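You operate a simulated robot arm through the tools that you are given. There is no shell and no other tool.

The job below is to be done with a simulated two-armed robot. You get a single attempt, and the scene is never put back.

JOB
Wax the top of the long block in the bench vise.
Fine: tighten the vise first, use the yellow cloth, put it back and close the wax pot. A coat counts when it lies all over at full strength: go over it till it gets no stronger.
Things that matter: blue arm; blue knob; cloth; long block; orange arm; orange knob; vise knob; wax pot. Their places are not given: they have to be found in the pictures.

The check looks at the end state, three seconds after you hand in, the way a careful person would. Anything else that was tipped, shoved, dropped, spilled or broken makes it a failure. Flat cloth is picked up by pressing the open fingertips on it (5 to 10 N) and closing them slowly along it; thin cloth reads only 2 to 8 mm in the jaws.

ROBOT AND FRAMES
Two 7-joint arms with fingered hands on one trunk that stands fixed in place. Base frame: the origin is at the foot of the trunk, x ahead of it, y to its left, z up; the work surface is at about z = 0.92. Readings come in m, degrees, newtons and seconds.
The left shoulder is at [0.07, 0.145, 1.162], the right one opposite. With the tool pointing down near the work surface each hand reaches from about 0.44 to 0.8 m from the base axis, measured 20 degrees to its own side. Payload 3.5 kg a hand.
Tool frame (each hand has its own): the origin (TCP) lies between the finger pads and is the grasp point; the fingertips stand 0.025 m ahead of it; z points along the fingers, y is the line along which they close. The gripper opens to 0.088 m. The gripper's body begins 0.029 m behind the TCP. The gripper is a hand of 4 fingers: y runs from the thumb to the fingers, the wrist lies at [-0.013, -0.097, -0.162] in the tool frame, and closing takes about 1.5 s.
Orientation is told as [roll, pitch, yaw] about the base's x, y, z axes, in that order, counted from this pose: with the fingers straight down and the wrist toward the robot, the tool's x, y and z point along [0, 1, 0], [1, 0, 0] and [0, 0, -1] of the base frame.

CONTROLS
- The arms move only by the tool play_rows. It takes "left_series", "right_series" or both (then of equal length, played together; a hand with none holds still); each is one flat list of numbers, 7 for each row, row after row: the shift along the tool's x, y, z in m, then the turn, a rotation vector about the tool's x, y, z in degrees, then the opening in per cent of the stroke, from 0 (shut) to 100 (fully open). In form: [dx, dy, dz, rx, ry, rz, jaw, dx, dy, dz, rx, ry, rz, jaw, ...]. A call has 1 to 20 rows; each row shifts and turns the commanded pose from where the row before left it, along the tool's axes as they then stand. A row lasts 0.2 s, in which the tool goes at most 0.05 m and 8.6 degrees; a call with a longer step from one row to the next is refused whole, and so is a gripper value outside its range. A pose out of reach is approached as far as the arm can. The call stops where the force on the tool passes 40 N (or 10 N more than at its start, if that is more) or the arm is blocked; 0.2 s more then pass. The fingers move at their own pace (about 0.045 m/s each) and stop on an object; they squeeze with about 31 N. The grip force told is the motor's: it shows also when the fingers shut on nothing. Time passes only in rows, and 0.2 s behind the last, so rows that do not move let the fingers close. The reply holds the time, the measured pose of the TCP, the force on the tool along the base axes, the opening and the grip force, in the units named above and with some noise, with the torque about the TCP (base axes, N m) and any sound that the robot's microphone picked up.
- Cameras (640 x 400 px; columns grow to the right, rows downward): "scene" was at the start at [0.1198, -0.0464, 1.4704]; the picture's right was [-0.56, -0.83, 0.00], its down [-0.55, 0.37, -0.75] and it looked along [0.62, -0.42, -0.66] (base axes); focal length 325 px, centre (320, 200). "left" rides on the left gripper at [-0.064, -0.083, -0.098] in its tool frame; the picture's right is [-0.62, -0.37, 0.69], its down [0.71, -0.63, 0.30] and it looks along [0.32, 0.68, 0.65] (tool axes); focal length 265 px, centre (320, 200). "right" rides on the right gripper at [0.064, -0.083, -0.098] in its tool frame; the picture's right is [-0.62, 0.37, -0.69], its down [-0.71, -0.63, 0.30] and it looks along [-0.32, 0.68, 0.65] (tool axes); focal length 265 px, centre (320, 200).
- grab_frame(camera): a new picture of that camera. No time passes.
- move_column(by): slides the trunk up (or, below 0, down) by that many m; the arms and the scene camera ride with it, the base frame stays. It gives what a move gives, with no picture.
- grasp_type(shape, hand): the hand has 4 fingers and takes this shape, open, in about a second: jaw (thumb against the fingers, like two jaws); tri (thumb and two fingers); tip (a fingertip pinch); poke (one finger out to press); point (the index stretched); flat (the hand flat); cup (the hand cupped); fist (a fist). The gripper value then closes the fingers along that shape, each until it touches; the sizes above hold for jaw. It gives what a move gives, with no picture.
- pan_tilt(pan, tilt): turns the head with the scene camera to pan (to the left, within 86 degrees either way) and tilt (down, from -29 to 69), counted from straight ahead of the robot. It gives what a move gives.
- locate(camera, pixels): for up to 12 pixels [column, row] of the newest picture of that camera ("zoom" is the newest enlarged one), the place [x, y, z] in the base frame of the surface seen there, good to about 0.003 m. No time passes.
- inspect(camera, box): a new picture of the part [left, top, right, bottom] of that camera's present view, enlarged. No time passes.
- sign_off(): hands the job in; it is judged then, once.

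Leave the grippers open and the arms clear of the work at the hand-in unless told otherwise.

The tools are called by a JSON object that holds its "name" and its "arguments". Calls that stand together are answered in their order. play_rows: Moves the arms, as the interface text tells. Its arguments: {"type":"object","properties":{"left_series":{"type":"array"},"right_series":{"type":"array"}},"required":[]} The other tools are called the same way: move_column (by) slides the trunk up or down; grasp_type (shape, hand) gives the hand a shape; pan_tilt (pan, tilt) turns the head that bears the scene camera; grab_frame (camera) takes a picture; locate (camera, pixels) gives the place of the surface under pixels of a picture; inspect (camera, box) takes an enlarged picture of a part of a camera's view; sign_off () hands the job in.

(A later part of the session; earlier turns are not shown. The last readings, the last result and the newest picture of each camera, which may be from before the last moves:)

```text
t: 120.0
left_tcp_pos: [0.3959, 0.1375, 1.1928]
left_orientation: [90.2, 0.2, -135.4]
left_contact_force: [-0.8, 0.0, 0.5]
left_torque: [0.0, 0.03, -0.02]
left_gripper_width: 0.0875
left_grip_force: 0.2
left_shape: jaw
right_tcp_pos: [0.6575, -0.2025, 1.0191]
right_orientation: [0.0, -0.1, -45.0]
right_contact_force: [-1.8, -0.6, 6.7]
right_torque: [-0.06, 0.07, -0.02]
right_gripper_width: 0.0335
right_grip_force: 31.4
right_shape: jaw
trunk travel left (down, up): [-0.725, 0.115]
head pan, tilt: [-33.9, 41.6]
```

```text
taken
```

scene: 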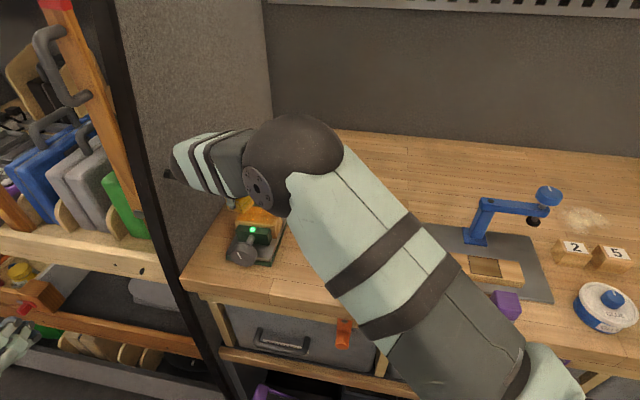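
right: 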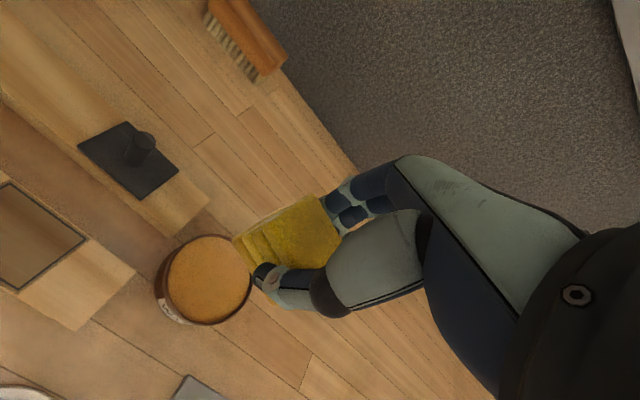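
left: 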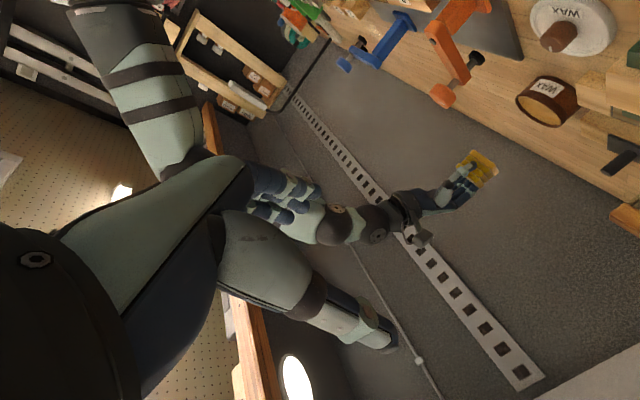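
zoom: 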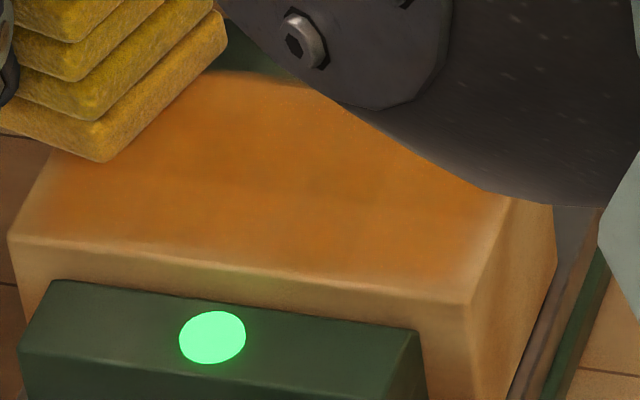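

The front edge strip is still a bit paler. One move was refused because its step was too long. I'll lift in smaller steps and move aside to see the whole top.

{"name": "play_rows", "arguments": {"right_series": [0, 0, -0.01, 0, 0, 0, 0, 0, 0, -0.03, 0, 0, 0, 0, 0, 0.02, -0.035, 0, 0, 0, 0, -0.03, 0.03, 0, 0, 0, 0, 0, -0.04, 0.02, 0, 0, 0, 0, 0, -0.04, 0.02, 0, 0, 0, 0, 0, -0.045, 0.015, 0, 0, 0, 0, 0, -0.045, 0.01, 0, 0, 0, 0, 0, 0, 0, 0, 0, 0, 0, 0]}}

{"name": "inspect", "arguments": {"camera": "scene", "box": [234, 200, 290, 235]}}

{"name": "inspect", "arguments": {"camera": "scene", "box": [330, 110, 400, 165]}}

```text
t: 122.0
left_tcp_pos: [0.3986, 0.1388, 1.1929]
left_orientation: [90.2, 0.1, -135.4]
left_contact_force: [-0.5, 1.0, -0.3]
left_torque: [0.0, 0.0, -0.03]
left_gripper_width: 0.0875
left_grip_force: 0.1
left_shape: jaw
right_tcp_pos: [0.5981, -0.4274, 1.0922]
right_orientation: [-0.1, -0.1, -45.0]
right_contact_force: [0.2, -0.3, -0.8]
right_torque: [0.01, -0.01, 0.01]
right_gripper_width: 0.0333
right_grip_force: 31.1
right_shape: jaw
trunk travel left (down, up): [-0.725, 0.115]
head pan, tilt: [-33.9, 41.6]
```

```text
11.43 times, centred on (262, 218) of scene
```

zoom: 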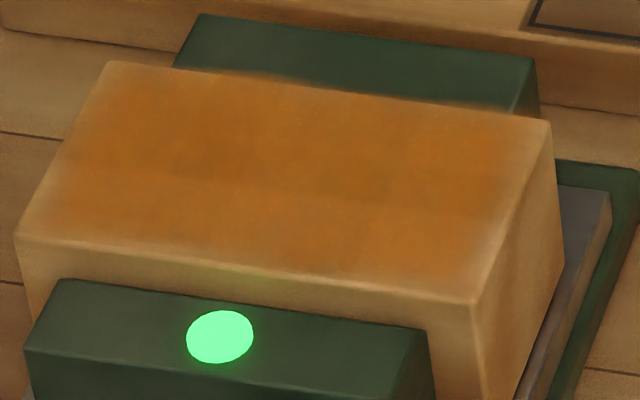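

```text
7.27 times, centred on (365, 138) of scene
```

zoom: 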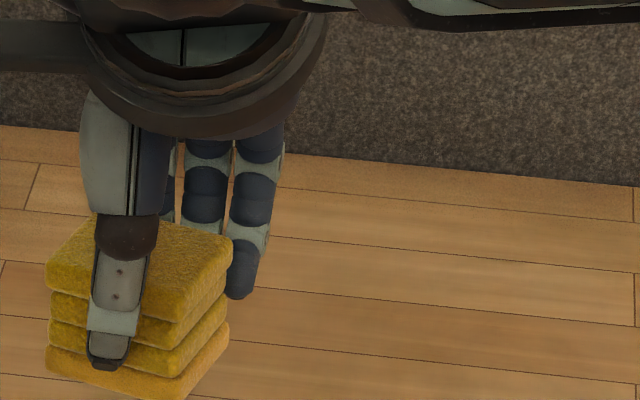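

I'll zoom much further in on the left end, the front edge and the middle to judge whether the paleness there is a real lack of wax.

{"name": "inspect", "arguments": {"camera": "scene", "box": [234, 203, 254, 225]}}

{"name": "inspect", "arguments": {"camera": "scene", "box": [264, 205, 286, 229]}}

```text
16.00 times, centred on (244, 214) of scene
```

zoom: 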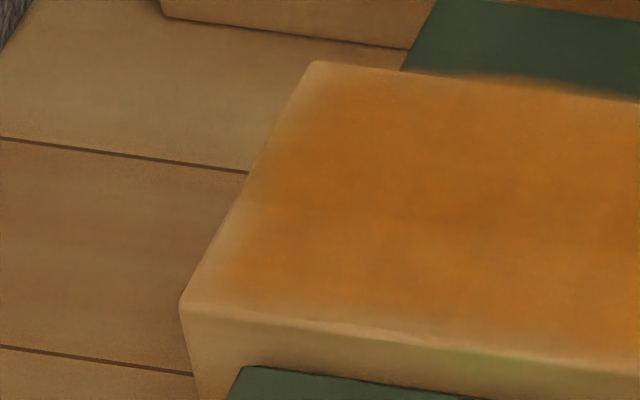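

```text
16.00 times, centred on (275, 217) of scene
```

zoom: 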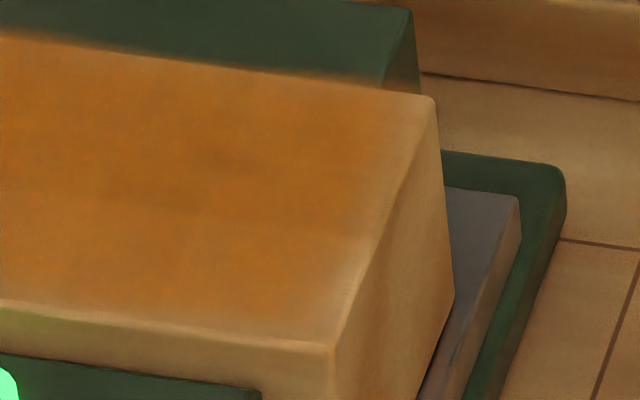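

The fade at the rim looks nearly symmetric at about 5–10 mm, but I can't be sure it's only shading. I'll dip again and do another full round with emphasis on the edges, then compare pictures. Moving over the pot and down to just above the wax.

{"name": "play_rows", "arguments": {"right_series": [-0.0102, 0.0264, 0, 0, 0, 0, 0, 0, 0, 0.03, 0, 0, 0, 0, 0, 0, 0.03, 0, 0, 0, 0, 0, 0, 0.024, 0, 0, 0, 0, 0, 0, 0.007, 0, 0, 0, 0, 0, 0, 0, 0, 0, 0, 0]}}

{"name": "inspect", "arguments": {"camera": "scene", "box": [300, 130, 400, 230]}}

```text
t: 123.4
left_tcp_pos: [0.3986, 0.1393, 1.1925]
left_orientation: [90.3, 0.3, -135.3]
left_contact_force: [0.9, 0.1, 0.3]
left_torque: [0.0, 0.02, 0.0]
left_gripper_width: 0.0878
left_grip_force: 0.2
left_shape: jaw
right_tcp_pos: [0.6093, -0.4523, 1.0023]
right_orientation: [-0.1, 0.0, -44.9]
right_contact_force: [0.5, -0.7, -0.5]
right_torque: [0.01, 0.0, 0.0]
right_gripper_width: 0.0332
right_grip_force: 30.9
right_shape: jaw
trunk travel left (down, up): [-0.725, 0.115]
head pan, tilt: [-33.9, 41.6]
```

```text
4.00 times, centred on (350, 180) of scene
```

zoom: 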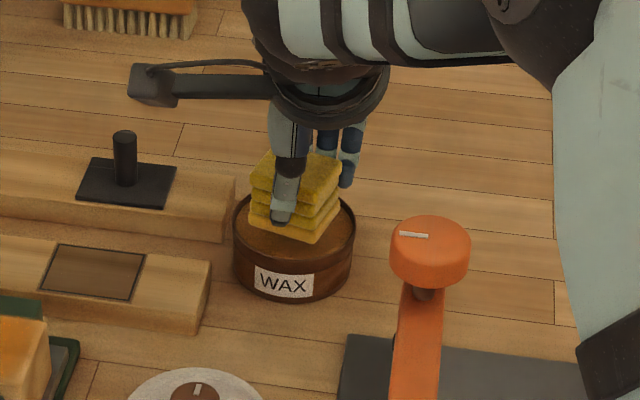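

The pad is well inside the pot's rim. I'll press it onto the wax and hold, then lift.

{"name": "play_rows", "arguments": {"right_series": [0, 0, 0.005, 0, 0, 0, 0, 0, 0, 0.003, 0, 0, 0, 0, 0, 0, 0.002, 0, 0, 0, 0]}}

{"name": "play_rows", "arguments": {"right_series": [0, 0, 0.001, 0, 0, 0, 0, 0, 0, 0, 0, 0, 0, 0]}}

```text
t: 124.2
left_tcp_pos: [0.3979, 0.1394, 1.1926]
left_orientation: [90.3, 0.2, -135.4]
left_contact_force: [-0.3, 0.9, -0.8]
left_torque: [0.0, 0.03, 0.0]
left_gripper_width: 0.0876
left_grip_force: 0.2
left_shape: jaw
right_tcp_pos: [0.609, -0.4514, 0.9942]
right_orientation: [0.1, -0.1, -44.9]
right_contact_force: [1.2, -0.9, 3.2]
right_torque: [0.03, 0.04, -0.02]
right_gripper_width: 0.0332
right_grip_force: 30.6
right_shape: jaw
trunk travel left (down, up): [-0.725, 0.115]
head pan, tilt: [-33.9, 41.6]
```

```text
t: 124.8
left_tcp_pos: [0.3974, 0.1387, 1.1922]
left_orientation: [90.2, 0.2, -135.3]
left_contact_force: [0.3, 0.8, 0.3]
left_torque: [-0.04, -0.03, 0.03]
left_gripper_width: 0.0877
left_grip_force: 0.2
left_shape: jaw
right_tcp_pos: [0.6089, -0.4504, 0.9932]
right_orientation: [0.1, -0.2, -45.0]
right_contact_force: [2.5, -1.2, 8.6]
right_torque: [0.06, 0.06, -0.04]
right_gripper_width: 0.0333
right_grip_force: 30.8
right_shape: jaw
trunk travel left (down, up): [-0.725, 0.115]
head pan, tilt: [-33.9, 41.6]
```

8.6 N on the wax. I'll hold briefly, lift, and carry it back above the block.

{"name": "play_rows", "arguments": {"right_series": [0, 0, 0, 0, 0, 0, 0, 0, 0, 0, 0, 0, 0, 0, 0, 0, -0.005, 0, 0, 0, 0, 0, 0, -0.015, 0, 0, 0, 0, 0, 0, -0.03, 0, 0, 0, 0, 0, 0, -0.03, 0, 0, 0, 0, 0, 0, -0.02, 0, 0, 0, 0, 0.0274, -0.0278, 0, 0, 0, 0, 0, 0.0274, -0.0278, 0, 0, 0, 0, 0, 0.0274, -0.0278, 0, 0, 0, 0, 0, 0.0274, -0.0278, 0, 0, 0, 0, 0, 0.0274, -0.0278, 0, 0, 0, 0, 0, 0.0274, -0.0278, 0, 0, 0, 0, 0, 0, 0, 0, 0, 0, 0, 0]}}

{"name": "inspect", "arguments": {"camera": "scene", "box": [200, 150, 300, 250]}}

```text
t: 127.8
left_tcp_pos: [0.398, 0.1374, 1.1929]
left_orientation: [90.3, 0.1, -135.3]
left_contact_force: [1.1, 0.1, -0.5]
left_torque: [-0.01, 0.0, 0.02]
left_gripper_width: 0.0873
left_grip_force: 0.0
left_shape: jaw
right_tcp_pos: [0.6073, -0.219, 1.0892]
right_orientation: [0.0, 0.0, -45.2]
right_contact_force: [0.1, 0.4, -0.5]
right_torque: [0.01, -0.02, 0.01]
right_gripper_width: 0.033
right_grip_force: 31.1
right_shape: jaw
trunk travel left (down, up): [-0.725, 0.115]
head pan, tilt: [-33.9, 41.6]
```

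```text
4.00 times, centred on (250, 200) of scene
```

zoom: 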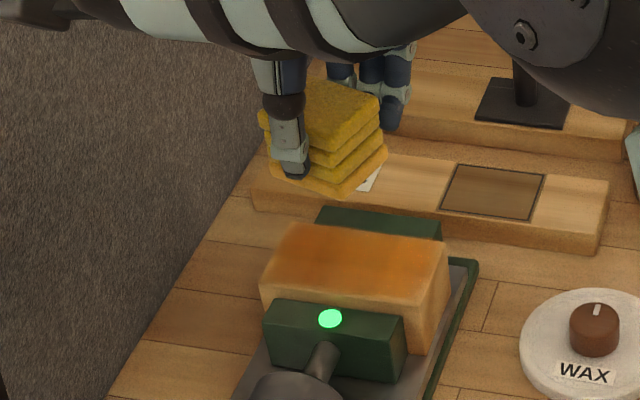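

I'll lower to contact at the block's centre.

{"name": "play_rows", "arguments": {"right_series": [0, 0, 0.03, 0, 0, 0, 0, 0, 0, 0.03, 0, 0, 0, 0, 0, 0, 0.007, 0, 0, 0, 0, 0, 0, 0.002, 0, 0, 0, 0, 0, 0, 0.001, 0, 0, 0, 0]}}

```text
t: 129.0
left_tcp_pos: [0.3995, 0.1385, 1.1931]
left_orientation: [90.2, 0.1, -135.3]
left_contact_force: [0.0, 0.1, 0.1]
left_torque: [-0.02, 0.0, 0.01]
left_gripper_width: 0.0875
left_grip_force: 0.0
left_shape: jaw
right_tcp_pos: [0.606, -0.2191, 1.0201]
right_orientation: [0.0, -0.1, -45.1]
right_contact_force: [0.1, -0.2, -0.2]
right_torque: [0.0, -0.04, -0.01]
right_gripper_width: 0.0333
right_grip_force: 31.2
right_shape: jaw
trunk travel left (down, up): [-0.725, 0.115]
head pan, tilt: [-33.9, 41.6]
```

{"name": "play_rows", "arguments": {"right_series": [0, 0, 0.001, 0, 0, 0, 0, 0, 0, 0.001, 0, 0, 0, 0]}}

```text
t: 129.6
left_tcp_pos: [0.398, 0.1384, 1.1914]
left_orientation: [90.2, 0.2, -135.3]
left_contact_force: [0.4, -0.3, 0.1]
left_torque: [-0.01, 0.03, 0.03]
left_gripper_width: 0.0878
left_grip_force: 0.0
left_shape: jaw
right_tcp_pos: [0.6076, -0.2188, 1.0201]
right_orientation: [0.0, -0.1, -45.0]
right_contact_force: [-0.8, -0.9, 1.4]
right_torque: [0.04, -0.01, 0.02]
right_gripper_width: 0.0333
right_grip_force: 30.7
right_shape: jaw
trunk travel left (down, up): [-0.725, 0.115]
head pan, tilt: [-33.9, 41.6]
```

Light contact (1.4 N). I'll press 1.5 mm more and go round the whole perimeter (front edge, right end, back edge, left end), then fill the middle with lines.

{"name": "play_rows", "arguments": {"right_series": [0, 0, 0.0015, 0, 0, 0, 0, 0, -0.013, 0, 0, 0, 0, 0, 0, -0.013, 0, 0, 0, 0, 0, 0.0165, 0, 0, 0, 0, 0, 0, 0.0165, 0, 0, 0, 0, 0, 0, 0.0165, 0, 0, 0, 0, 0, 0, -0.0165, 0, 0, 0, 0, 0, 0, -0.0165, 0, 0, 0, 0, 0, 0, -0.0165, 0, 0, 0, 0, 0, 0, -0.0165, 0, 0, 0, 0, 0, 0, -0.0165, 0, 0, 0, 0, 0, 0, -0.0165, 0, 0, 0, 0, 0, 0, 0, 0.0135, 0, 0, 0, 0, 0, 0, 0.0135, 0, 0, 0, 0, 0, 0, 0.0135, 0, 0, 0, 0, 0, 0, 0.0135, 0, 0, 0, 0, 0, 0.0165, 0, 0, 0, 0, 0, 0, 0.0165, 0, 0, 0, 0, 0, 0, 0.0165, 0, 0, 0, 0, 0, 0, 0.0165, 0, 0, 0, 0, 0, 0]}}

{"name": "inspect", "arguments": {"camera": "scene", "box": [200, 170, 300, 270]}}

```text
t: 133.8
left_tcp_pos: [0.3977, 0.1382, 1.1926]
left_orientation: [90.2, 0.2, -135.2]
left_contact_force: [1.3, 0.8, -0.4]
left_torque: [0.0, 0.02, 0.03]
left_gripper_width: 0.0876
left_grip_force: 0.1
left_shape: jaw
right_tcp_pos: [0.6397, -0.2245, 1.0202]
right_orientation: [-0.1, -0.1, -45.0]
right_contact_force: [-2.4, -2.2, 6.8]
right_torque: [-0.03, 0.01, 0.02]
right_gripper_width: 0.0333
right_grip_force: 30.7
right_shape: jaw
trunk travel left (down, up): [-0.725, 0.115]
head pan, tilt: [-33.9, 41.6]
```

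```text
4.00 times, centred on (250, 220) of scene
```

zoom: 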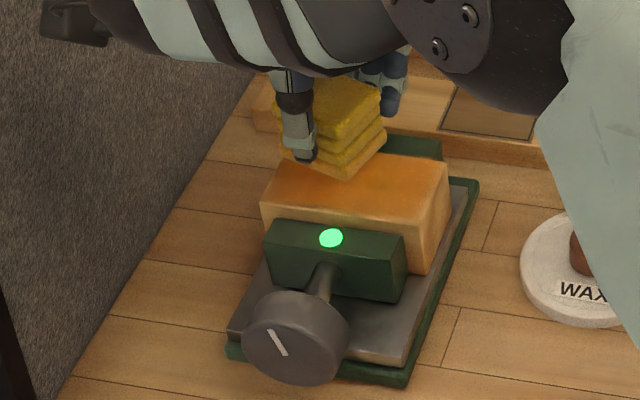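

The pad rides well at about 7 N. I'll continue round the left end and fill in the middle lines.

{"name": "play_rows", "arguments": {"right_series": [0.0165, 0, 0, 0, 0, 0, 0, 0.0165, 0, 0, 0, 0, 0, 0, 0, -0.0135, 0, 0, 0, 0, 0, 0, -0.0135, 0, 0, 0, 0, 0, 0, -0.0135, 0, 0, 0, 0, 0, 0, -0.0135, 0, 0, 0, 0, 0, 0, 0.01, 0, 0, 0, 0, 0, -0.0165, 0, 0, 0, 0, 0, 0, -0.0165, 0, 0, 0, 0, 0, 0, -0.0165, 0, 0, 0, 0, 0, 0, -0.0165, 0, 0, 0, 0, 0, 0, -0.0165, 0, 0, 0, 0, 0, 0, -0.0165, 0, 0, 0, 0, 0, 0, 0, 0.01, 0, 0, 0, 0, 0, 0.0165, 0, 0, 0, 0, 0, 0, 0.0165, 0, 0, 0, 0, 0, 0, 0.0165, 0, 0, 0, 0, 0, 0, 0.0165, 0, 0, 0, 0, 0, 0, 0.0165, 0, 0, 0, 0, 0, 0, 0.0165, 0, 0, 0, 0, 0, 0]}}

{"name": "play_rows", "arguments": {"right_series": [0, 0.01, 0, 0, 0, 0, 0, -0.0165, 0, 0, 0, 0, 0, 0, -0.0165, 0, 0, 0, 0, 0, 0, -0.0165, 0, 0, 0, 0, 0, 0, -0.0165, 0, 0, 0, 0, 0, 0, -0.0165, 0, 0, 0, 0, 0, 0, -0.0165, 0, 0, 0, 0, 0, 0, 0, 0.01, 0, 0, 0, 0, 0, 0.0165, 0, 0, 0, 0, 0, 0, 0.0165, 0, 0, 0, 0, 0, 0, 0.0165, 0, 0, 0, 0, 0, 0, 0.0165, 0, 0, 0, 0, 0, 0, 0.0165, 0, 0, 0, 0, 0, 0, 0.0165, 0, 0, 0, 0, 0, 0, 0, 0.008, 0, 0, 0, 0, 0, -0.0165, 0, 0, 0, 0, 0, 0, -0.0165, 0, 0, 0, 0, 0, 0, -0.0165, 0, 0, 0, 0, 0, 0, -0.0165, 0, 0, 0, 0, 0, 0, -0.0165, 0, 0, 0, 0, 0, 0]}}

{"name": "inspect", "arguments": {"camera": "scene", "box": [200, 170, 300, 270]}}

```text
t: 138.0
left_tcp_pos: [0.3986, 0.1389, 1.1937]
left_orientation: [90.1, 0.2, -135.2]
left_contact_force: [-0.5, 0.6, -0.2]
left_torque: [0.0, 0.0, -0.01]
left_gripper_width: 0.0878
left_grip_force: 0.1
left_shape: jaw
right_tcp_pos: [0.6377, -0.1767, 1.0184]
right_orientation: [0.0, 0.0, -44.9]
right_contact_force: [-2.2, -0.4, 5.0]
right_torque: [-0.1, 0.06, -0.03]
right_gripper_width: 0.0333
right_grip_force: 31.6
right_shape: jaw
trunk travel left (down, up): [-0.725, 0.115]
head pan, tilt: [-33.9, 41.6]
```

```text
t: 142.2
left_tcp_pos: [0.3981, 0.1384, 1.193]
left_orientation: [90.2, 0.2, -135.2]
left_contact_force: [0.2, 0.3, -0.1]
left_torque: [0.0, 0.0, -0.01]
left_gripper_width: 0.0875
left_grip_force: 0.2
left_shape: jaw
right_tcp_pos: [0.5986, -0.2543, 1.0181]
right_orientation: [0.0, 0.0, -45.1]
right_contact_force: [2.0, 2.4, 7.2]
right_torque: [0.08, -0.07, 0.03]
right_gripper_width: 0.0334
right_grip_force: 31.0
right_shape: jaw
trunk travel left (down, up): [-0.725, 0.115]
head pan, tilt: [-33.9, 41.6]
```

```text
4.00 times, centred on (250, 220) of scene
```

zoom: 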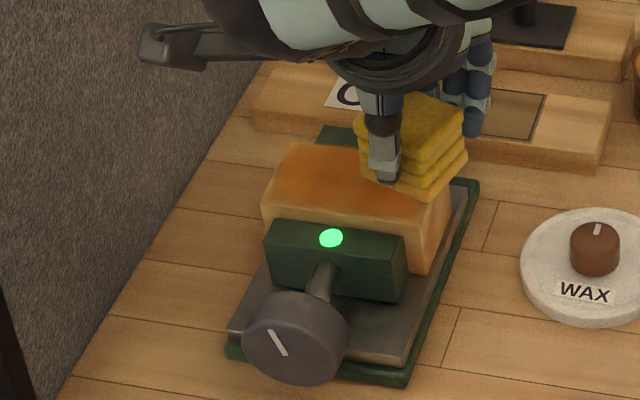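

Now I'll lift off and move aside to compare the coat with the previous picture.

{"name": "play_rows", "arguments": {"right_series": [0, 0, -0.01, 0, 0, 0, 0, 0, 0, -0.03, 0, 0, 0, 0, 0, 0.02, -0.035, 0, 0, 0, 0, -0.03, 0.03, 0, 0, 0, 0, 0, -0.035, 0.025, 0, 0, 0, 0, 0, -0.035, 0.025, 0, 0, 0, 0, 0, -0.03, 0.025, 0, 0, 0, 0, 0, 0, 0, 0, 0, 0, 0, 0]}}

{"name": "inspect", "arguments": {"camera": "scene", "box": [234, 200, 290, 235]}}

{"name": "inspect", "arguments": {"camera": "scene", "box": [234, 203, 254, 225]}}

{"name": "inspect", "arguments": {"camera": "scene", "box": [264, 205, 286, 229]}}

```text
t: 144.0
left_tcp_pos: [0.3983, 0.1391, 1.1926]
left_orientation: [90.1, 0.1, -135.2]
left_contact_force: [0.0, 0.6, -0.4]
left_torque: [0.01, -0.02, 0.01]
left_gripper_width: 0.0879
left_grip_force: 0.1
left_shape: jaw
right_tcp_pos: [0.5956, -0.4374, 1.0944]
right_orientation: [0.0, 0.0, -45.0]
right_contact_force: [-0.5, 0.7, -0.9]
right_torque: [-0.01, 0.01, -0.01]
right_gripper_width: 0.033
right_grip_force: 31.8
right_shape: jaw
trunk travel left (down, up): [-0.725, 0.115]
head pan, tilt: [-33.9, 41.6]
```

```text
11.43 times, centred on (262, 218) of scene
```

zoom: 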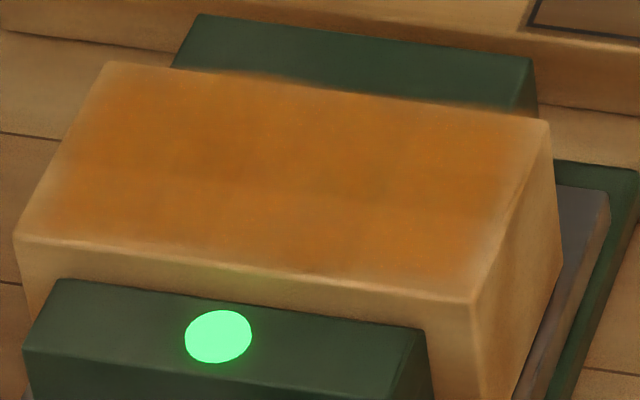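

```text
16.00 times, centred on (244, 214) of scene
```

zoom: 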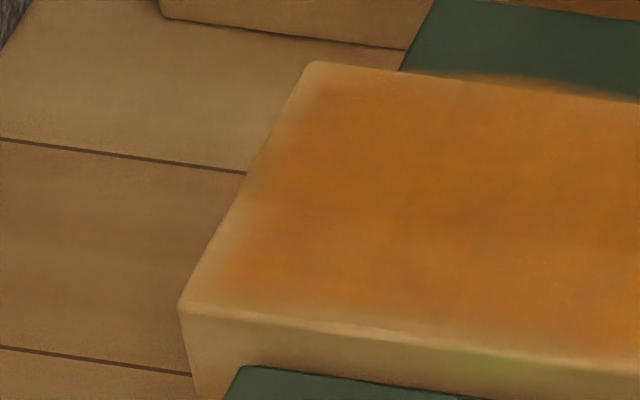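

```text
16.00 times, centred on (275, 217) of scene
```

zoom: 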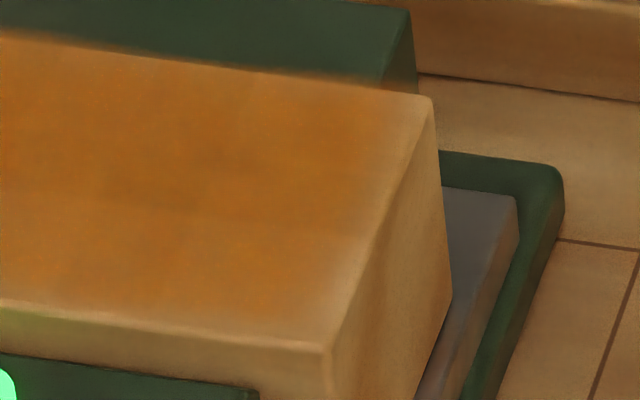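

The picture is practically identical to the one before this round: centre, ends and edges got no stronger, and the thin pale rim is the rounded edge. Next I'll carry the cloth back over its home place and check the block with the right camera on the way.

{"name": "play_rows", "arguments": {"right_series": [0.0027, -0.0363, 0, 0, 0, 0, 0, 0.0027, -0.0363, 0, 0, 0, 0, 0, 0.0027, -0.0363, 0, 0, 0, 0, 0, 0.0027, -0.0363, 0, 0, 0, 0, 0, 0.0027, -0.0363, 0, 0, 0, 0, 0, 0.0027, -0.0363, 0, 0, 0, 0, 0, 0.0027, -0.0363, 0, 0, 0, 0, 0, 0, 0, 0, 0, 0, 0, 0]}}

{"name": "grab_frame", "arguments": {"camera": "right"}}

{"name": "inspect", "arguments": {"camera": "right", "box": [80, 40, 230, 180]}}

{"name": "grab_frame", "arguments": {"camera": "scene"}}

```text
t: 145.8
left_tcp_pos: [0.399, 0.1381, 1.1926]
left_orientation: [90.2, 0.2, -135.3]
left_contact_force: [0.2, -0.1, -0.2]
left_torque: [-0.01, 0.0, 0.0]
left_gripper_width: 0.0878
left_grip_force: 0.0
left_shape: jaw
right_tcp_pos: [0.4269, -0.2428, 1.0946]
right_orientation: [0.1, -0.1, -45.0]
right_contact_force: [1.0, 0.4, -0.4]
right_torque: [-0.02, 0.02, 0.0]
right_gripper_width: 0.0332
right_grip_force: 30.6
right_shape: jaw
trunk travel left (down, up): [-0.725, 0.115]
head pan, tilt: [-33.9, 41.6]
```

```text
taken
```

right: 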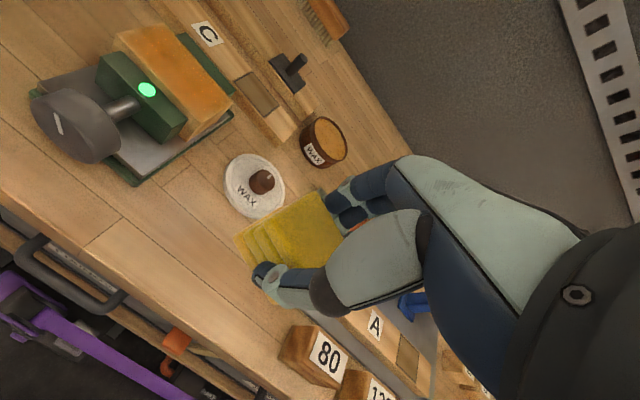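

```text
2.86 times, centred on (155, 110) of right
```

zoom: 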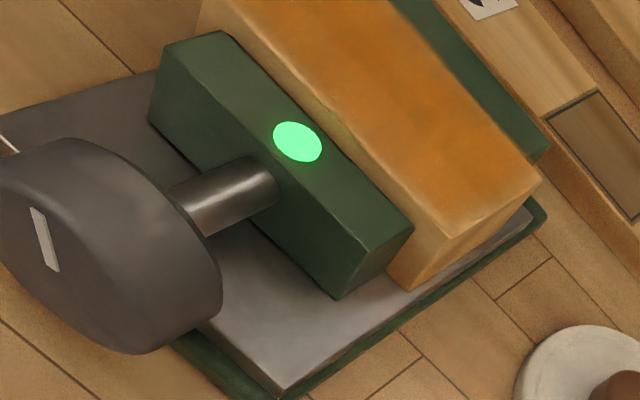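

```text
taken
```

scene: 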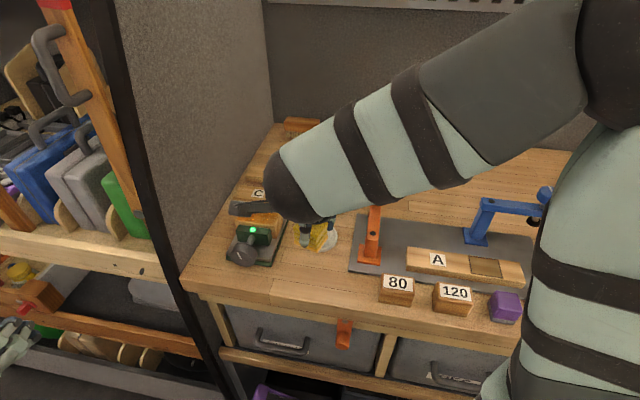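

{"name": "inspect", "arguments": {"camera": "right", "box": [105, 15, 240, 130]}}

```text
3.48 times, centred on (172, 72) of right
```

zoom: 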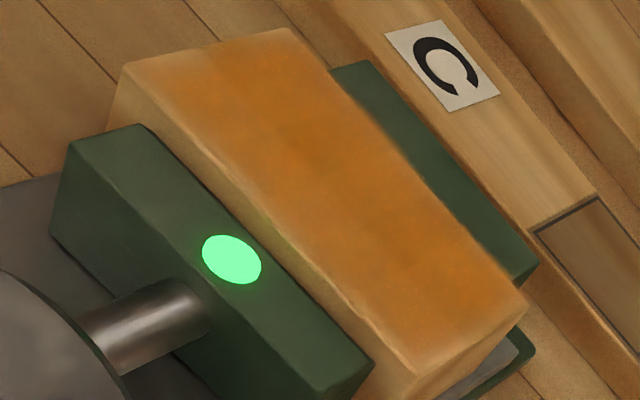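

From this angle the left end and the front-left corner look paler than the right end, which fits a slightly tilted pad pressing mainly with its right side. I'll do one more round, reaching further past the left end and front edge. First, another dip.

{"name": "play_rows", "arguments": {"right_series": [-0.0027, 0.0395, 0, 0, 0, 0, 0, -0.0027, 0.0395, 0, 0, 0, 0, 0, -0.0027, 0.0395, 0, 0, 0, 0, 0, -0.0027, 0.0395, 0, 0, 0, 0, 0, -0.0027, 0.0395, 0, 0, 0, 0, 0, -0.0027, 0.0395, 0, 0, 0, 0, 0, -0.0027, 0.0395, 0, 0, 0, 0, 0, 0, 0, 0.03, 0, 0, 0, 0, 0, 0, 0.03, 0, 0, 0, 0, 0, 0, 0.025, 0, 0, 0, 0, 0, 0, 0.007, 0, 0, 0, 0, 0, 0, 0, 0, 0, 0, 0]}}

{"name": "inspect", "arguments": {"camera": "scene", "box": [300, 130, 400, 230]}}

```text
t: 148.4
left_tcp_pos: [0.3978, 0.1373, 1.1922]
left_orientation: [90.3, 0.2, -135.2]
left_contact_force: [0.1, -0.4, -0.2]
left_torque: [0.01, 0.02, 0.03]
left_gripper_width: 0.0877
left_grip_force: 0.2
left_shape: jaw
right_tcp_pos: [0.6122, -0.4532, 1.0002]
right_orientation: [0.0, 0.1, -45.1]
right_contact_force: [0.2, 0.2, -1.0]
right_torque: [-0.03, 0.03, -0.04]
right_gripper_width: 0.0332
right_grip_force: 31.5
right_shape: jaw
trunk travel left (down, up): [-0.725, 0.115]
head pan, tilt: [-33.9, 41.6]
```

```text
4.00 times, centred on (350, 180) of scene
```

zoom: 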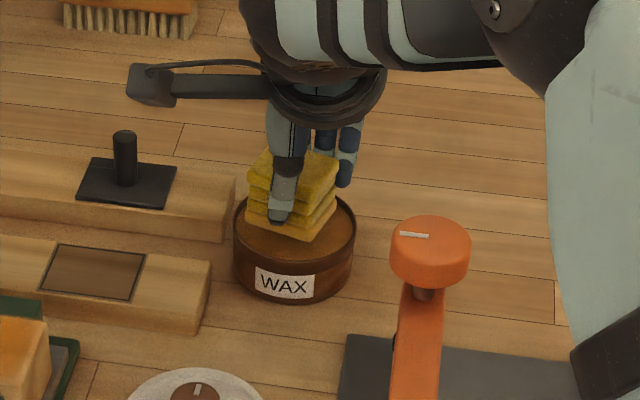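

The pad is inside the rim. I'll nudge 2 mm right, press onto the wax, and hold.

{"name": "play_rows", "arguments": {"right_series": [-0.002, 0, 0.003, 0, 0, 0, 0, 0, 0, 0.002, 0, 0, 0, 0, 0, 0, 0.001, 0, 0, 0, 0, 0, 0, 0.001, 0, 0, 0, 0]}}

```text
t: 149.4
left_tcp_pos: [0.3982, 0.1379, 1.1927]
left_orientation: [90.3, 0.2, -135.2]
left_contact_force: [0.3, -0.1, -0.2]
left_torque: [0.02, -0.02, 0.02]
left_gripper_width: 0.0877
left_grip_force: 0.0
left_shape: jaw
right_tcp_pos: [0.6115, -0.4545, 0.9929]
right_orientation: [0.0, 0.0, -45.0]
right_contact_force: [-0.3, 0.1, -1.1]
right_torque: [0.0, -0.03, -0.03]
right_gripper_width: 0.0334
right_grip_force: 30.5
right_shape: jaw
trunk travel left (down, up): [-0.725, 0.115]
head pan, tilt: [-33.9, 41.6]
```

{"name": "play_rows", "arguments": {"right_series": [0, 0, 0.0015, 0, 0, 0, 0, 0, 0, 0.0015, 0, 0, 0, 0, 0, 0, 0, 0, 0, 0, 0]}}

```text
t: 150.2
left_tcp_pos: [0.3977, 0.137, 1.1937]
left_orientation: [90.3, 0.3, -135.3]
left_contact_force: [-0.8, 0.2, 1.0]
left_torque: [0.01, 0.0, 0.0]
left_gripper_width: 0.0876
left_grip_force: 0.1
left_shape: jaw
right_tcp_pos: [0.6103, -0.4545, 0.9902]
right_orientation: [0.1, -0.1, -45.0]
right_contact_force: [0.1, 2.0, -0.5]
right_torque: [0.01, -0.02, -0.02]
right_gripper_width: 0.0329
right_grip_force: 30.9
right_shape: jaw
trunk travel left (down, up): [-0.725, 0.115]
head pan, tilt: [-33.9, 41.6]
```

No contact yet at z=0.990; the pad has slid a bit up in the fingers. The fingertips are still above the rim, so I'll go on in 1 mm steps.

{"name": "play_rows", "arguments": {"right_series": [0, 0, 0.001, 0, 0, 0, 0, 0, 0, 0.001, 0, 0, 0, 0]}}

{"name": "inspect", "arguments": {"camera": "scene", "box": [320, 150, 380, 215]}}

```text
t: 150.8
left_tcp_pos: [0.3979, 0.1392, 1.1932]
left_orientation: [90.2, 0.2, -135.3]
left_contact_force: [1.0, 1.0, 0.2]
left_torque: [0.04, 0.0, 0.01]
left_gripper_width: 0.0876
left_grip_force: 0.0
left_shape: jaw
right_tcp_pos: [0.6107, -0.4542, 0.9894]
right_orientation: [0.2, -0.1, -45.1]
right_contact_force: [-0.5, -1.1, 5.9]
right_torque: [0.02, 0.0, -0.02]
right_gripper_width: 0.0333
right_grip_force: 31.2
right_shape: jaw
trunk travel left (down, up): [-0.725, 0.115]
head pan, tilt: [-33.9, 41.6]
```

```text
6.15 times, centred on (350, 182) of scene
```

zoom: 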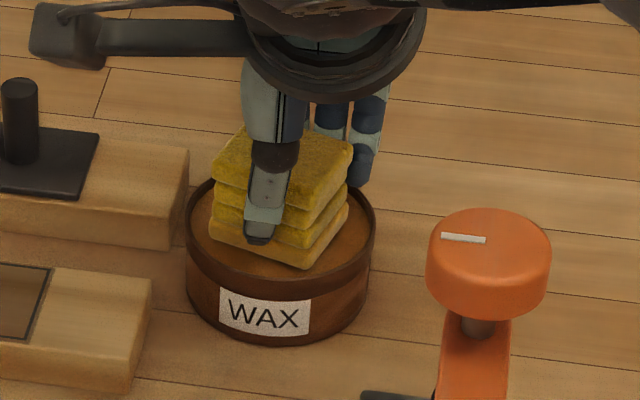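

5.9 N contact with the wax. I'll press slightly, hold, lift, and carry it above the block; in the air I'll also tilt the hand 7° to level the pad (its right side hangs lower).

{"name": "play_rows", "arguments": {"right_series": [0, 0, 0.0007, 0, 0, 0, 0, 0, 0, 0, 0, 0, 0, 0, 0, 0, 0, 0, 0, 0, 0, 0, 0, -0.005, 0, 0, 0, 0, 0, 0, -0.015, 0, 0, 0, 0, 0, 0, -0.03, 0, 0, 0, 0, 0, 0, -0.03, 0, 0, 0, 0, 0, 0, -0.025, 0, 0, 0, 0, 0.0274, -0.0278, 0, 0, 0, 0, 0, 0.0274, -0.0278, 0, 0, 0, 0, 0, 0.0274, -0.0278, 0, 0, 0, 0, 0, 0.0274, -0.0278, 0, 0, 0, 0, 0, 0.0274, -0.0278, 0, 0, 0, 0, 0, 0.0274, -0.0278, 0, 0, 0, 0, 0, 0, 0, 0, 0, -7, 0, 0, 0, 0, 0, 0, 0, 0, 0]}}

{"name": "inspect", "arguments": {"camera": "scene", "box": [200, 150, 300, 250]}}

{"name": "inspect", "arguments": {"camera": "right", "box": [140, 150, 360, 340]}}

```text
t: 154.2
left_tcp_pos: [0.3989, 0.1368, 1.1919]
left_orientation: [90.2, 0.2, -135.4]
left_contact_force: [-0.2, 0.0, 0.5]
left_torque: [-0.03, 0.01, 0.01]
left_gripper_width: 0.0874
left_grip_force: 0.0
left_shape: jaw
right_tcp_pos: [0.6087, -0.2204, 1.0934]
right_orientation: [-7.0, 0.1, -44.9]
right_contact_force: [-0.2, 0.3, -0.1]
right_torque: [0.01, 0.01, 0.02]
right_gripper_width: 0.0333
right_grip_force: 31.2
right_shape: jaw
trunk travel left (down, up): [-0.725, 0.115]
head pan, tilt: [-33.9, 41.6]
```

```text
4.00 times, centred on (250, 200) of scene
```

zoom: 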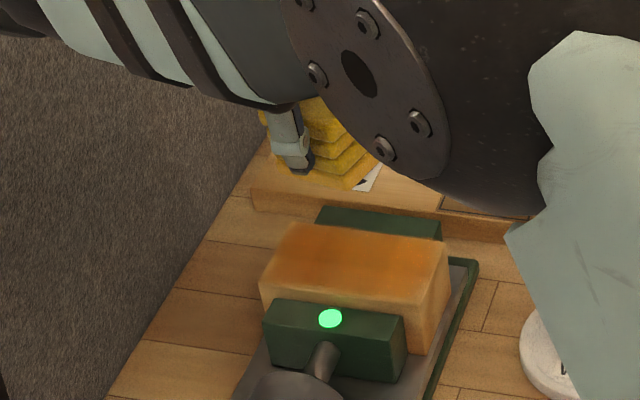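

```text
2.11 times, centred on (250, 245) of right
```

zoom: 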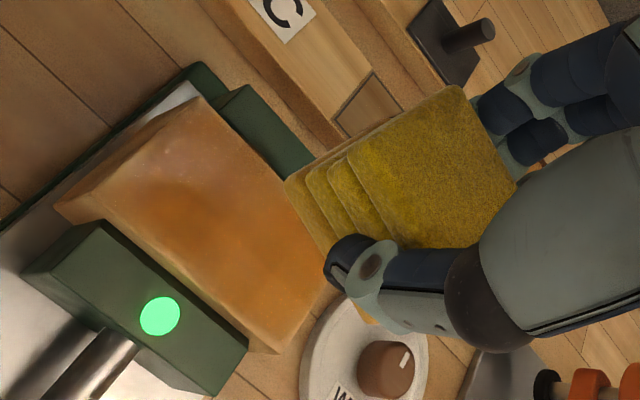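

The pad is above the block, and the front-left of the top does look a bit paler. I'll lower to contact.

{"name": "play_rows", "arguments": {"right_series": [0, 0, 0.03, 0, 0, 0, 0, 0, 0, 0.03, 0, 0, 0, 0, 0, 0, 0.01, 0, 0, 0, 0, 0, 0, 0.002, 0, 0, 0, 0]}}

{"name": "play_rows", "arguments": {"right_series": [0, 0, 0.0015, 0, 0, 0, 0, 0, 0, 0.0015, 0, 0, 0, 0]}}

```text
t: 155.2
left_tcp_pos: [0.3983, 0.1387, 1.1919]
left_orientation: [90.2, 0.2, -135.3]
left_contact_force: [0.3, -0.3, 0.3]
left_torque: [0.01, -0.03, 0.0]
left_gripper_width: 0.0877
left_grip_force: 0.1
left_shape: jaw
right_tcp_pos: [0.6018, -0.2241, 1.0239]
right_orientation: [-7.0, -0.1, -45.0]
right_contact_force: [-0.9, -0.4, -0.2]
right_torque: [-0.01, 0.03, 0.02]
right_gripper_width: 0.0332
right_grip_force: 31.0
right_shape: jaw
trunk travel left (down, up): [-0.725, 0.115]
head pan, tilt: [-33.9, 41.6]
```

```text
t: 155.8
left_tcp_pos: [0.3986, 0.1381, 1.1937]
left_orientation: [90.2, 0.2, -135.4]
left_contact_force: [-0.2, 0.1, 0.7]
left_torque: [-0.01, 0.01, 0.01]
left_gripper_width: 0.0876
left_grip_force: 0.1
left_shape: jaw
right_tcp_pos: [0.6018, -0.2255, 1.0207]
right_orientation: [-6.9, -0.1, -45.0]
right_contact_force: [-2.2, -0.4, 3.9]
right_torque: [0.15, 0.03, 0.06]
right_gripper_width: 0.0333
right_grip_force: 31.0
right_shape: jaw
trunk travel left (down, up): [-0.725, 0.115]
head pan, tilt: [-33.9, 41.6]
```

The contact now sits at the pad's left corner (torque 0.15), so the pad had already levelled itself while rubbing. I'll undo the tilt and touch down again.

{"name": "play_rows", "arguments": {"right_series": [0, 0, -0.006, 0, 0, 0, 0, 0, 0, 0, 0, 7, 0, 0, 0, 0, 0.003, 0, 0, 0, 0, 0, 0, 0, 0, 0, 0, 0]}}

{"name": "play_rows", "arguments": {"right_series": [0, 0, 0.002, 0, 0, 0, 0, 0, 0, 0.001, 0, 0, 0, 0]}}

```text
t: 156.8
left_tcp_pos: [0.3984, 0.1388, 1.1909]
left_orientation: [90.2, 0.1, -135.3]
left_contact_force: [0.3, -0.1, 0.2]
left_torque: [0.01, 0.0, 0.01]
left_gripper_width: 0.0877
left_grip_force: 0.0
left_shape: jaw
right_tcp_pos: [0.604, -0.2253, 1.0218]
right_orientation: [-0.1, 0.0, -45.0]
right_contact_force: [-0.2, -0.4, 0.3]
right_torque: [0.0, 0.02, -0.01]
right_gripper_width: 0.033
right_grip_force: 30.4
right_shape: jaw
trunk travel left (down, up): [-0.725, 0.115]
head pan, tilt: [-33.9, 41.6]
```

```text
t: 157.4
left_tcp_pos: [0.397, 0.1377, 1.1921]
left_orientation: [90.2, 0.2, -135.3]
left_contact_force: [1.1, 0.0, 1.4]
left_torque: [-0.01, 0.0, 0.01]
left_gripper_width: 0.0878
left_grip_force: 0.1
left_shape: jaw
right_tcp_pos: [0.603, -0.2259, 1.0191]
right_orientation: [0.0, -0.2, -45.1]
right_contact_force: [1.4, 0.9, 2.0]
right_torque: [-0.01, -0.07, 0.04]
right_gripper_width: 0.0328
right_grip_force: 30.7
right_shape: jaw
trunk travel left (down, up): [-0.725, 0.115]
head pan, tilt: [-33.9, 41.6]
```

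Level contact at 2 N. I'll press 1.5 mm more and run a wider perimeter: the front edge, past the left end, the back edge, and the right end.

{"name": "play_rows", "arguments": {"right_series": [0, 0, 0.0015, 0, 0, 0, 0, 0, -0.0115, 0, 0, 0, 0, 0, 0, -0.0115, 0, 0, 0, 0, 0, 0, -0.0115, 0, 0, 0, 0, 0, 0.0157, 0, 0, 0, 0, 0, 0, 0.0157, 0, 0, 0, 0, 0, 0, 0.0157, 0, 0, 0, 0, 0, 0, 0.0157, 0, 0, 0, 0, 0, 0, 0.0137, 0, 0, 0, 0, 0, 0, 0, 0.0165, 0, 0, 0, 0, 0, 0, 0.0165, 0, 0, 0, 0, 0, 0, 0.0165, 0, 0, 0, 0, 0, 0, 0.0145, 0, 0, 0, 0, 0]}}

{"name": "inspect", "arguments": {"camera": "scene", "box": [200, 170, 300, 270]}}

```text
t: 159.6
left_tcp_pos: [0.3933, 0.1403, 1.1938]
left_orientation: [90.6, 0.3, -135.3]
left_contact_force: [-0.3, -0.2, -0.5]
left_torque: [-0.02, -0.01, -0.03]
left_gripper_width: 0.0875
left_grip_force: 0.0
left_shape: jaw
right_tcp_pos: [0.6329, -0.1435, 1.0167]
right_orientation: [-0.5, 0.6, -43.0]
right_contact_force: [-23.0, 10.7, 12.7]
right_torque: [0.04, -2.25, 2.37]
right_gripper_width: 0.0333
right_grip_force: 31.2
right_shape: jaw
trunk travel left (down, up): [-0.725, 0.115]
head pan, tilt: [-33.9, 41.6]
stopped in row 11 (right hand): the force on the tool passed its limit at 47 N (the readings are from after the stop); the commanded pose is now the measured one
```

```text
4.00 times, centred on (250, 220) of scene
```

zoom: 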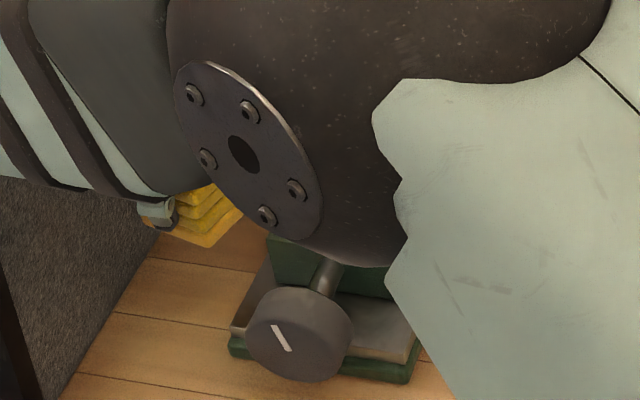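

The hand's camera bracket struck the black post at the left end of the bench (TCP v=0.346). I'll back away to the right at once and straighten the 2° yaw it took.

{"name": "play_rows", "arguments": {"right_series": [-0.015, 0, 0, 0, 0, 0, 0, -0.012, 0.005, 0, 0, 0, 2, 0, 0, 0, 0, 0, 0, 0, 0]}}

{"name": "grab_frame", "arguments": {"camera": "scene"}}

{"name": "grab_frame", "arguments": {"camera": "right"}}

```text
t: 160.4
left_tcp_pos: [0.3968, 0.1465, 1.1918]
left_orientation: [90.5, 0.0, -135.3]
left_contact_force: [0.0, 0.3, 0.2]
left_torque: [0.0, 0.02, 0.0]
left_gripper_width: 0.0875
left_grip_force: 0.0
left_shape: jaw
right_tcp_pos: [0.6211, -0.1639, 1.0141]
right_orientation: [-0.6, 0.7, -45.5]
right_contact_force: [-1.7, 24.8, 8.0]
right_torque: [0.75, 0.12, 0.1]
right_gripper_width: 0.0342
right_grip_force: 31.0
right_shape: jaw
trunk travel left (down, up): [-0.725, 0.115]
head pan, tilt: [-33.9, 41.6]
```

```text
taken
```

scene: 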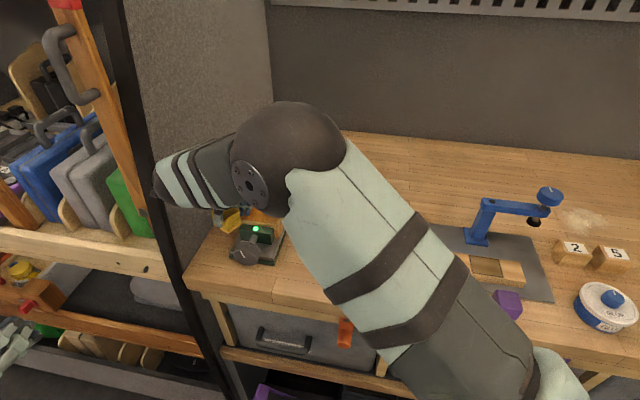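

```text
taken
```

right: 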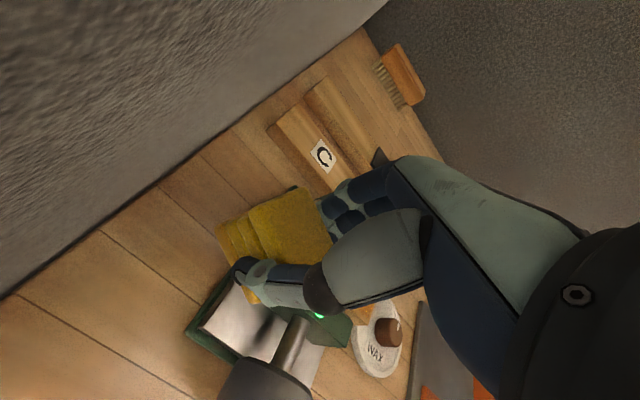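

The pad slipped off the block's left end and now pushes against its side. I'll lift straight up to release it.

{"name": "play_rows", "arguments": {"right_series": [0, 0, -0.01, 0, 0, 0, 0, 0, 0, -0.015, 0, 0, 0, 0, 0, 0, -0.02, 0, 0, 0, 0, 0, 0, 0, 0, 0, 0, 0]}}

{"name": "grab_frame", "arguments": {"camera": "right"}}

{"name": "inspect", "arguments": {"camera": "scene", "box": [200, 170, 300, 270]}}

```text
t: 161.4
left_tcp_pos: [0.3981, 0.1409, 1.1925]
left_orientation: [90.3, 0.1, -135.3]
left_contact_force: [-0.3, -0.1, 0.9]
left_torque: [0.01, 0.01, -0.03]
left_gripper_width: 0.0877
left_grip_force: 0.0
left_shape: jaw
right_tcp_pos: [0.6245, -0.1722, 1.0569]
right_orientation: [-0.7, 0.7, -45.9]
right_contact_force: [0.5, 0.3, -0.4]
right_torque: [0.0, 0.01, -0.03]
right_gripper_width: 0.0341
right_grip_force: 30.7
right_shape: jaw
trunk travel left (down, up): [-0.725, 0.115]
head pan, tilt: [-33.9, 41.6]
```

```text
taken
```

right: 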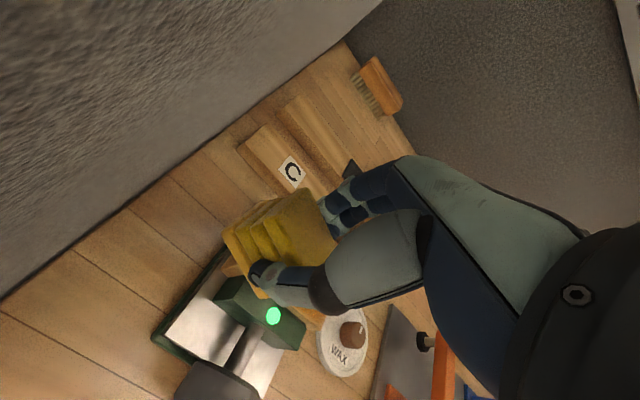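

```text
4.00 times, centred on (250, 220) of scene
```

zoom: 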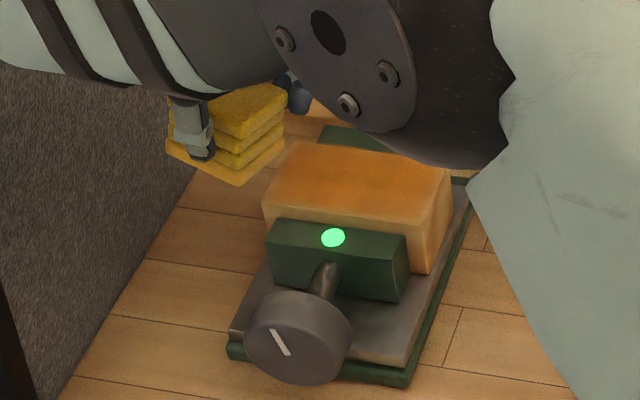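

Free again; the vise, its light and the block are unchanged. I'll examine the pad in the fingers and the left end of the top.

{"name": "inspect", "arguments": {"camera": "right", "box": [200, 170, 360, 330]}}

{"name": "inspect", "arguments": {"camera": "scene", "box": [234, 185, 290, 235]}}

```text
2.50 times, centred on (280, 250) of right
```

zoom: 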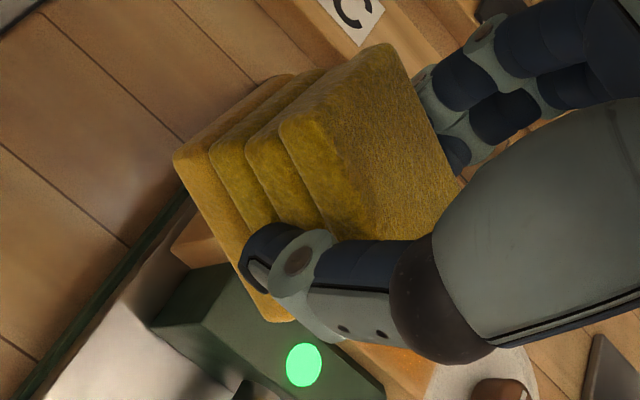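

```text
8.00 times, centred on (262, 210) of scene
```

zoom: 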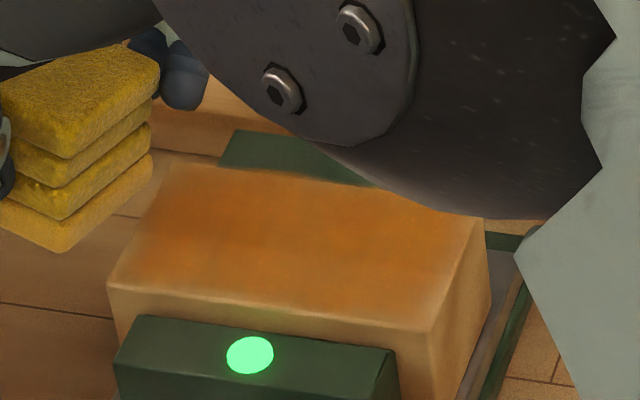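

The pad is still firmly held. I'll move it back over the block's centre, fix the yaw, and touch down to feel whether it sits level.

{"name": "play_rows", "arguments": {"right_series": [-0.0234, 0.01, 0, 0, 0, -0.9, 0, -0.0234, 0.01, 0, 0, 0, 0, 0, 0, 0, 0.015, 0, 0, 0, 0, 0, 0, 0.015, 0, 0, 0, 0, 0, 0, 0.003, 0, 0, 0, 0, 0, 0, 0, 0, 0, 0, 0]}}

{"name": "play_rows", "arguments": {"right_series": [0, 0, 0.0015, 0, 0, 0, 0, 0, 0, 0.0015, 0, 0, 0, 0]}}

```text
t: 162.8
left_tcp_pos: [0.3989, 0.1395, 1.1931]
left_orientation: [90.3, 0.2, -135.3]
left_contact_force: [-0.4, 0.4, -0.6]
left_torque: [-0.03, 0.01, -0.03]
left_gripper_width: 0.0875
left_grip_force: 0.1
left_shape: jaw
right_tcp_pos: [0.6057, -0.219, 1.0265]
right_orientation: [-0.6, 0.6, -45.0]
right_contact_force: [4.3, 2.2, 10.3]
right_torque: [-0.07, -0.17, 0.06]
right_gripper_width: 0.0337
right_grip_force: 31.4
right_shape: jaw
trunk travel left (down, up): [-0.725, 0.115]
head pan, tilt: [-33.9, 41.6]
```

```text
t: 163.4
left_tcp_pos: [0.3962, 0.1407, 1.1923]
left_orientation: [90.3, 0.3, -135.3]
left_contact_force: [-0.3, 0.9, -0.1]
left_torque: [-0.02, 0.01, 0.03]
left_gripper_width: 0.0878
left_grip_force: 0.0
left_shape: jaw
right_tcp_pos: [0.6032, -0.2188, 1.0251]
right_orientation: [-0.5, 0.5, -44.9]
right_contact_force: [4.5, 3.6, 16.2]
right_torque: [-0.05, -0.21, 0.04]
right_gripper_width: 0.0344
right_grip_force: 31.4
right_shape: jaw
trunk travel left (down, up): [-0.725, 0.115]
head pan, tilt: [-33.9, 41.6]
```

The pad now rests on its right side (10–16 N, torque −0.2). I'll lift 5 mm, tilt the hand 6° to level it and touch down again.

{"name": "play_rows", "arguments": {"right_series": [0, 0, -0.006, 0, 0, 0, 0, 0, 0, 0, 0, -6, 0, 0, 0, 0, 0, 0, 0, 0, 0]}}

{"name": "play_rows", "arguments": {"right_series": [0, 0, 0.002, 0, 0, 0, 0, 0, 0, 0.001, 0, 0, 0, 0]}}

```text
t: 164.2
left_tcp_pos: [0.3991, 0.1374, 1.1929]
left_orientation: [90.2, 0.2, -135.3]
left_contact_force: [-0.7, 0.2, -0.1]
left_torque: [-0.01, 0.03, -0.03]
left_gripper_width: 0.0876
left_grip_force: 0.1
left_shape: jaw
right_tcp_pos: [0.6034, -0.2209, 1.0264]
right_orientation: [-6.7, 0.9, -44.9]
right_contact_force: [0.8, 0.2, 1.0]
right_torque: [0.02, -0.04, -0.01]
right_gripper_width: 0.0338
right_grip_force: 30.8
right_shape: jaw
trunk travel left (down, up): [-0.725, 0.115]
head pan, tilt: [-33.9, 41.6]
```

```text
t: 164.8
left_tcp_pos: [0.3973, 0.138, 1.1941]
left_orientation: [90.2, 0.2, -135.3]
left_contact_force: [-0.2, 0.2, -0.1]
left_torque: [0.02, -0.02, -0.01]
left_gripper_width: 0.0876
left_grip_force: 0.1
left_shape: jaw
right_tcp_pos: [0.6035, -0.2215, 1.0249]
right_orientation: [-6.6, 0.6, -45.0]
right_contact_force: [-1.9, -0.6, 3.2]
right_torque: [-0.03, -0.07, -0.03]
right_gripper_width: 0.0337
right_grip_force: 30.7
right_shape: jaw
trunk travel left (down, up): [-0.725, 0.115]
head pan, tilt: [-33.9, 41.6]
```

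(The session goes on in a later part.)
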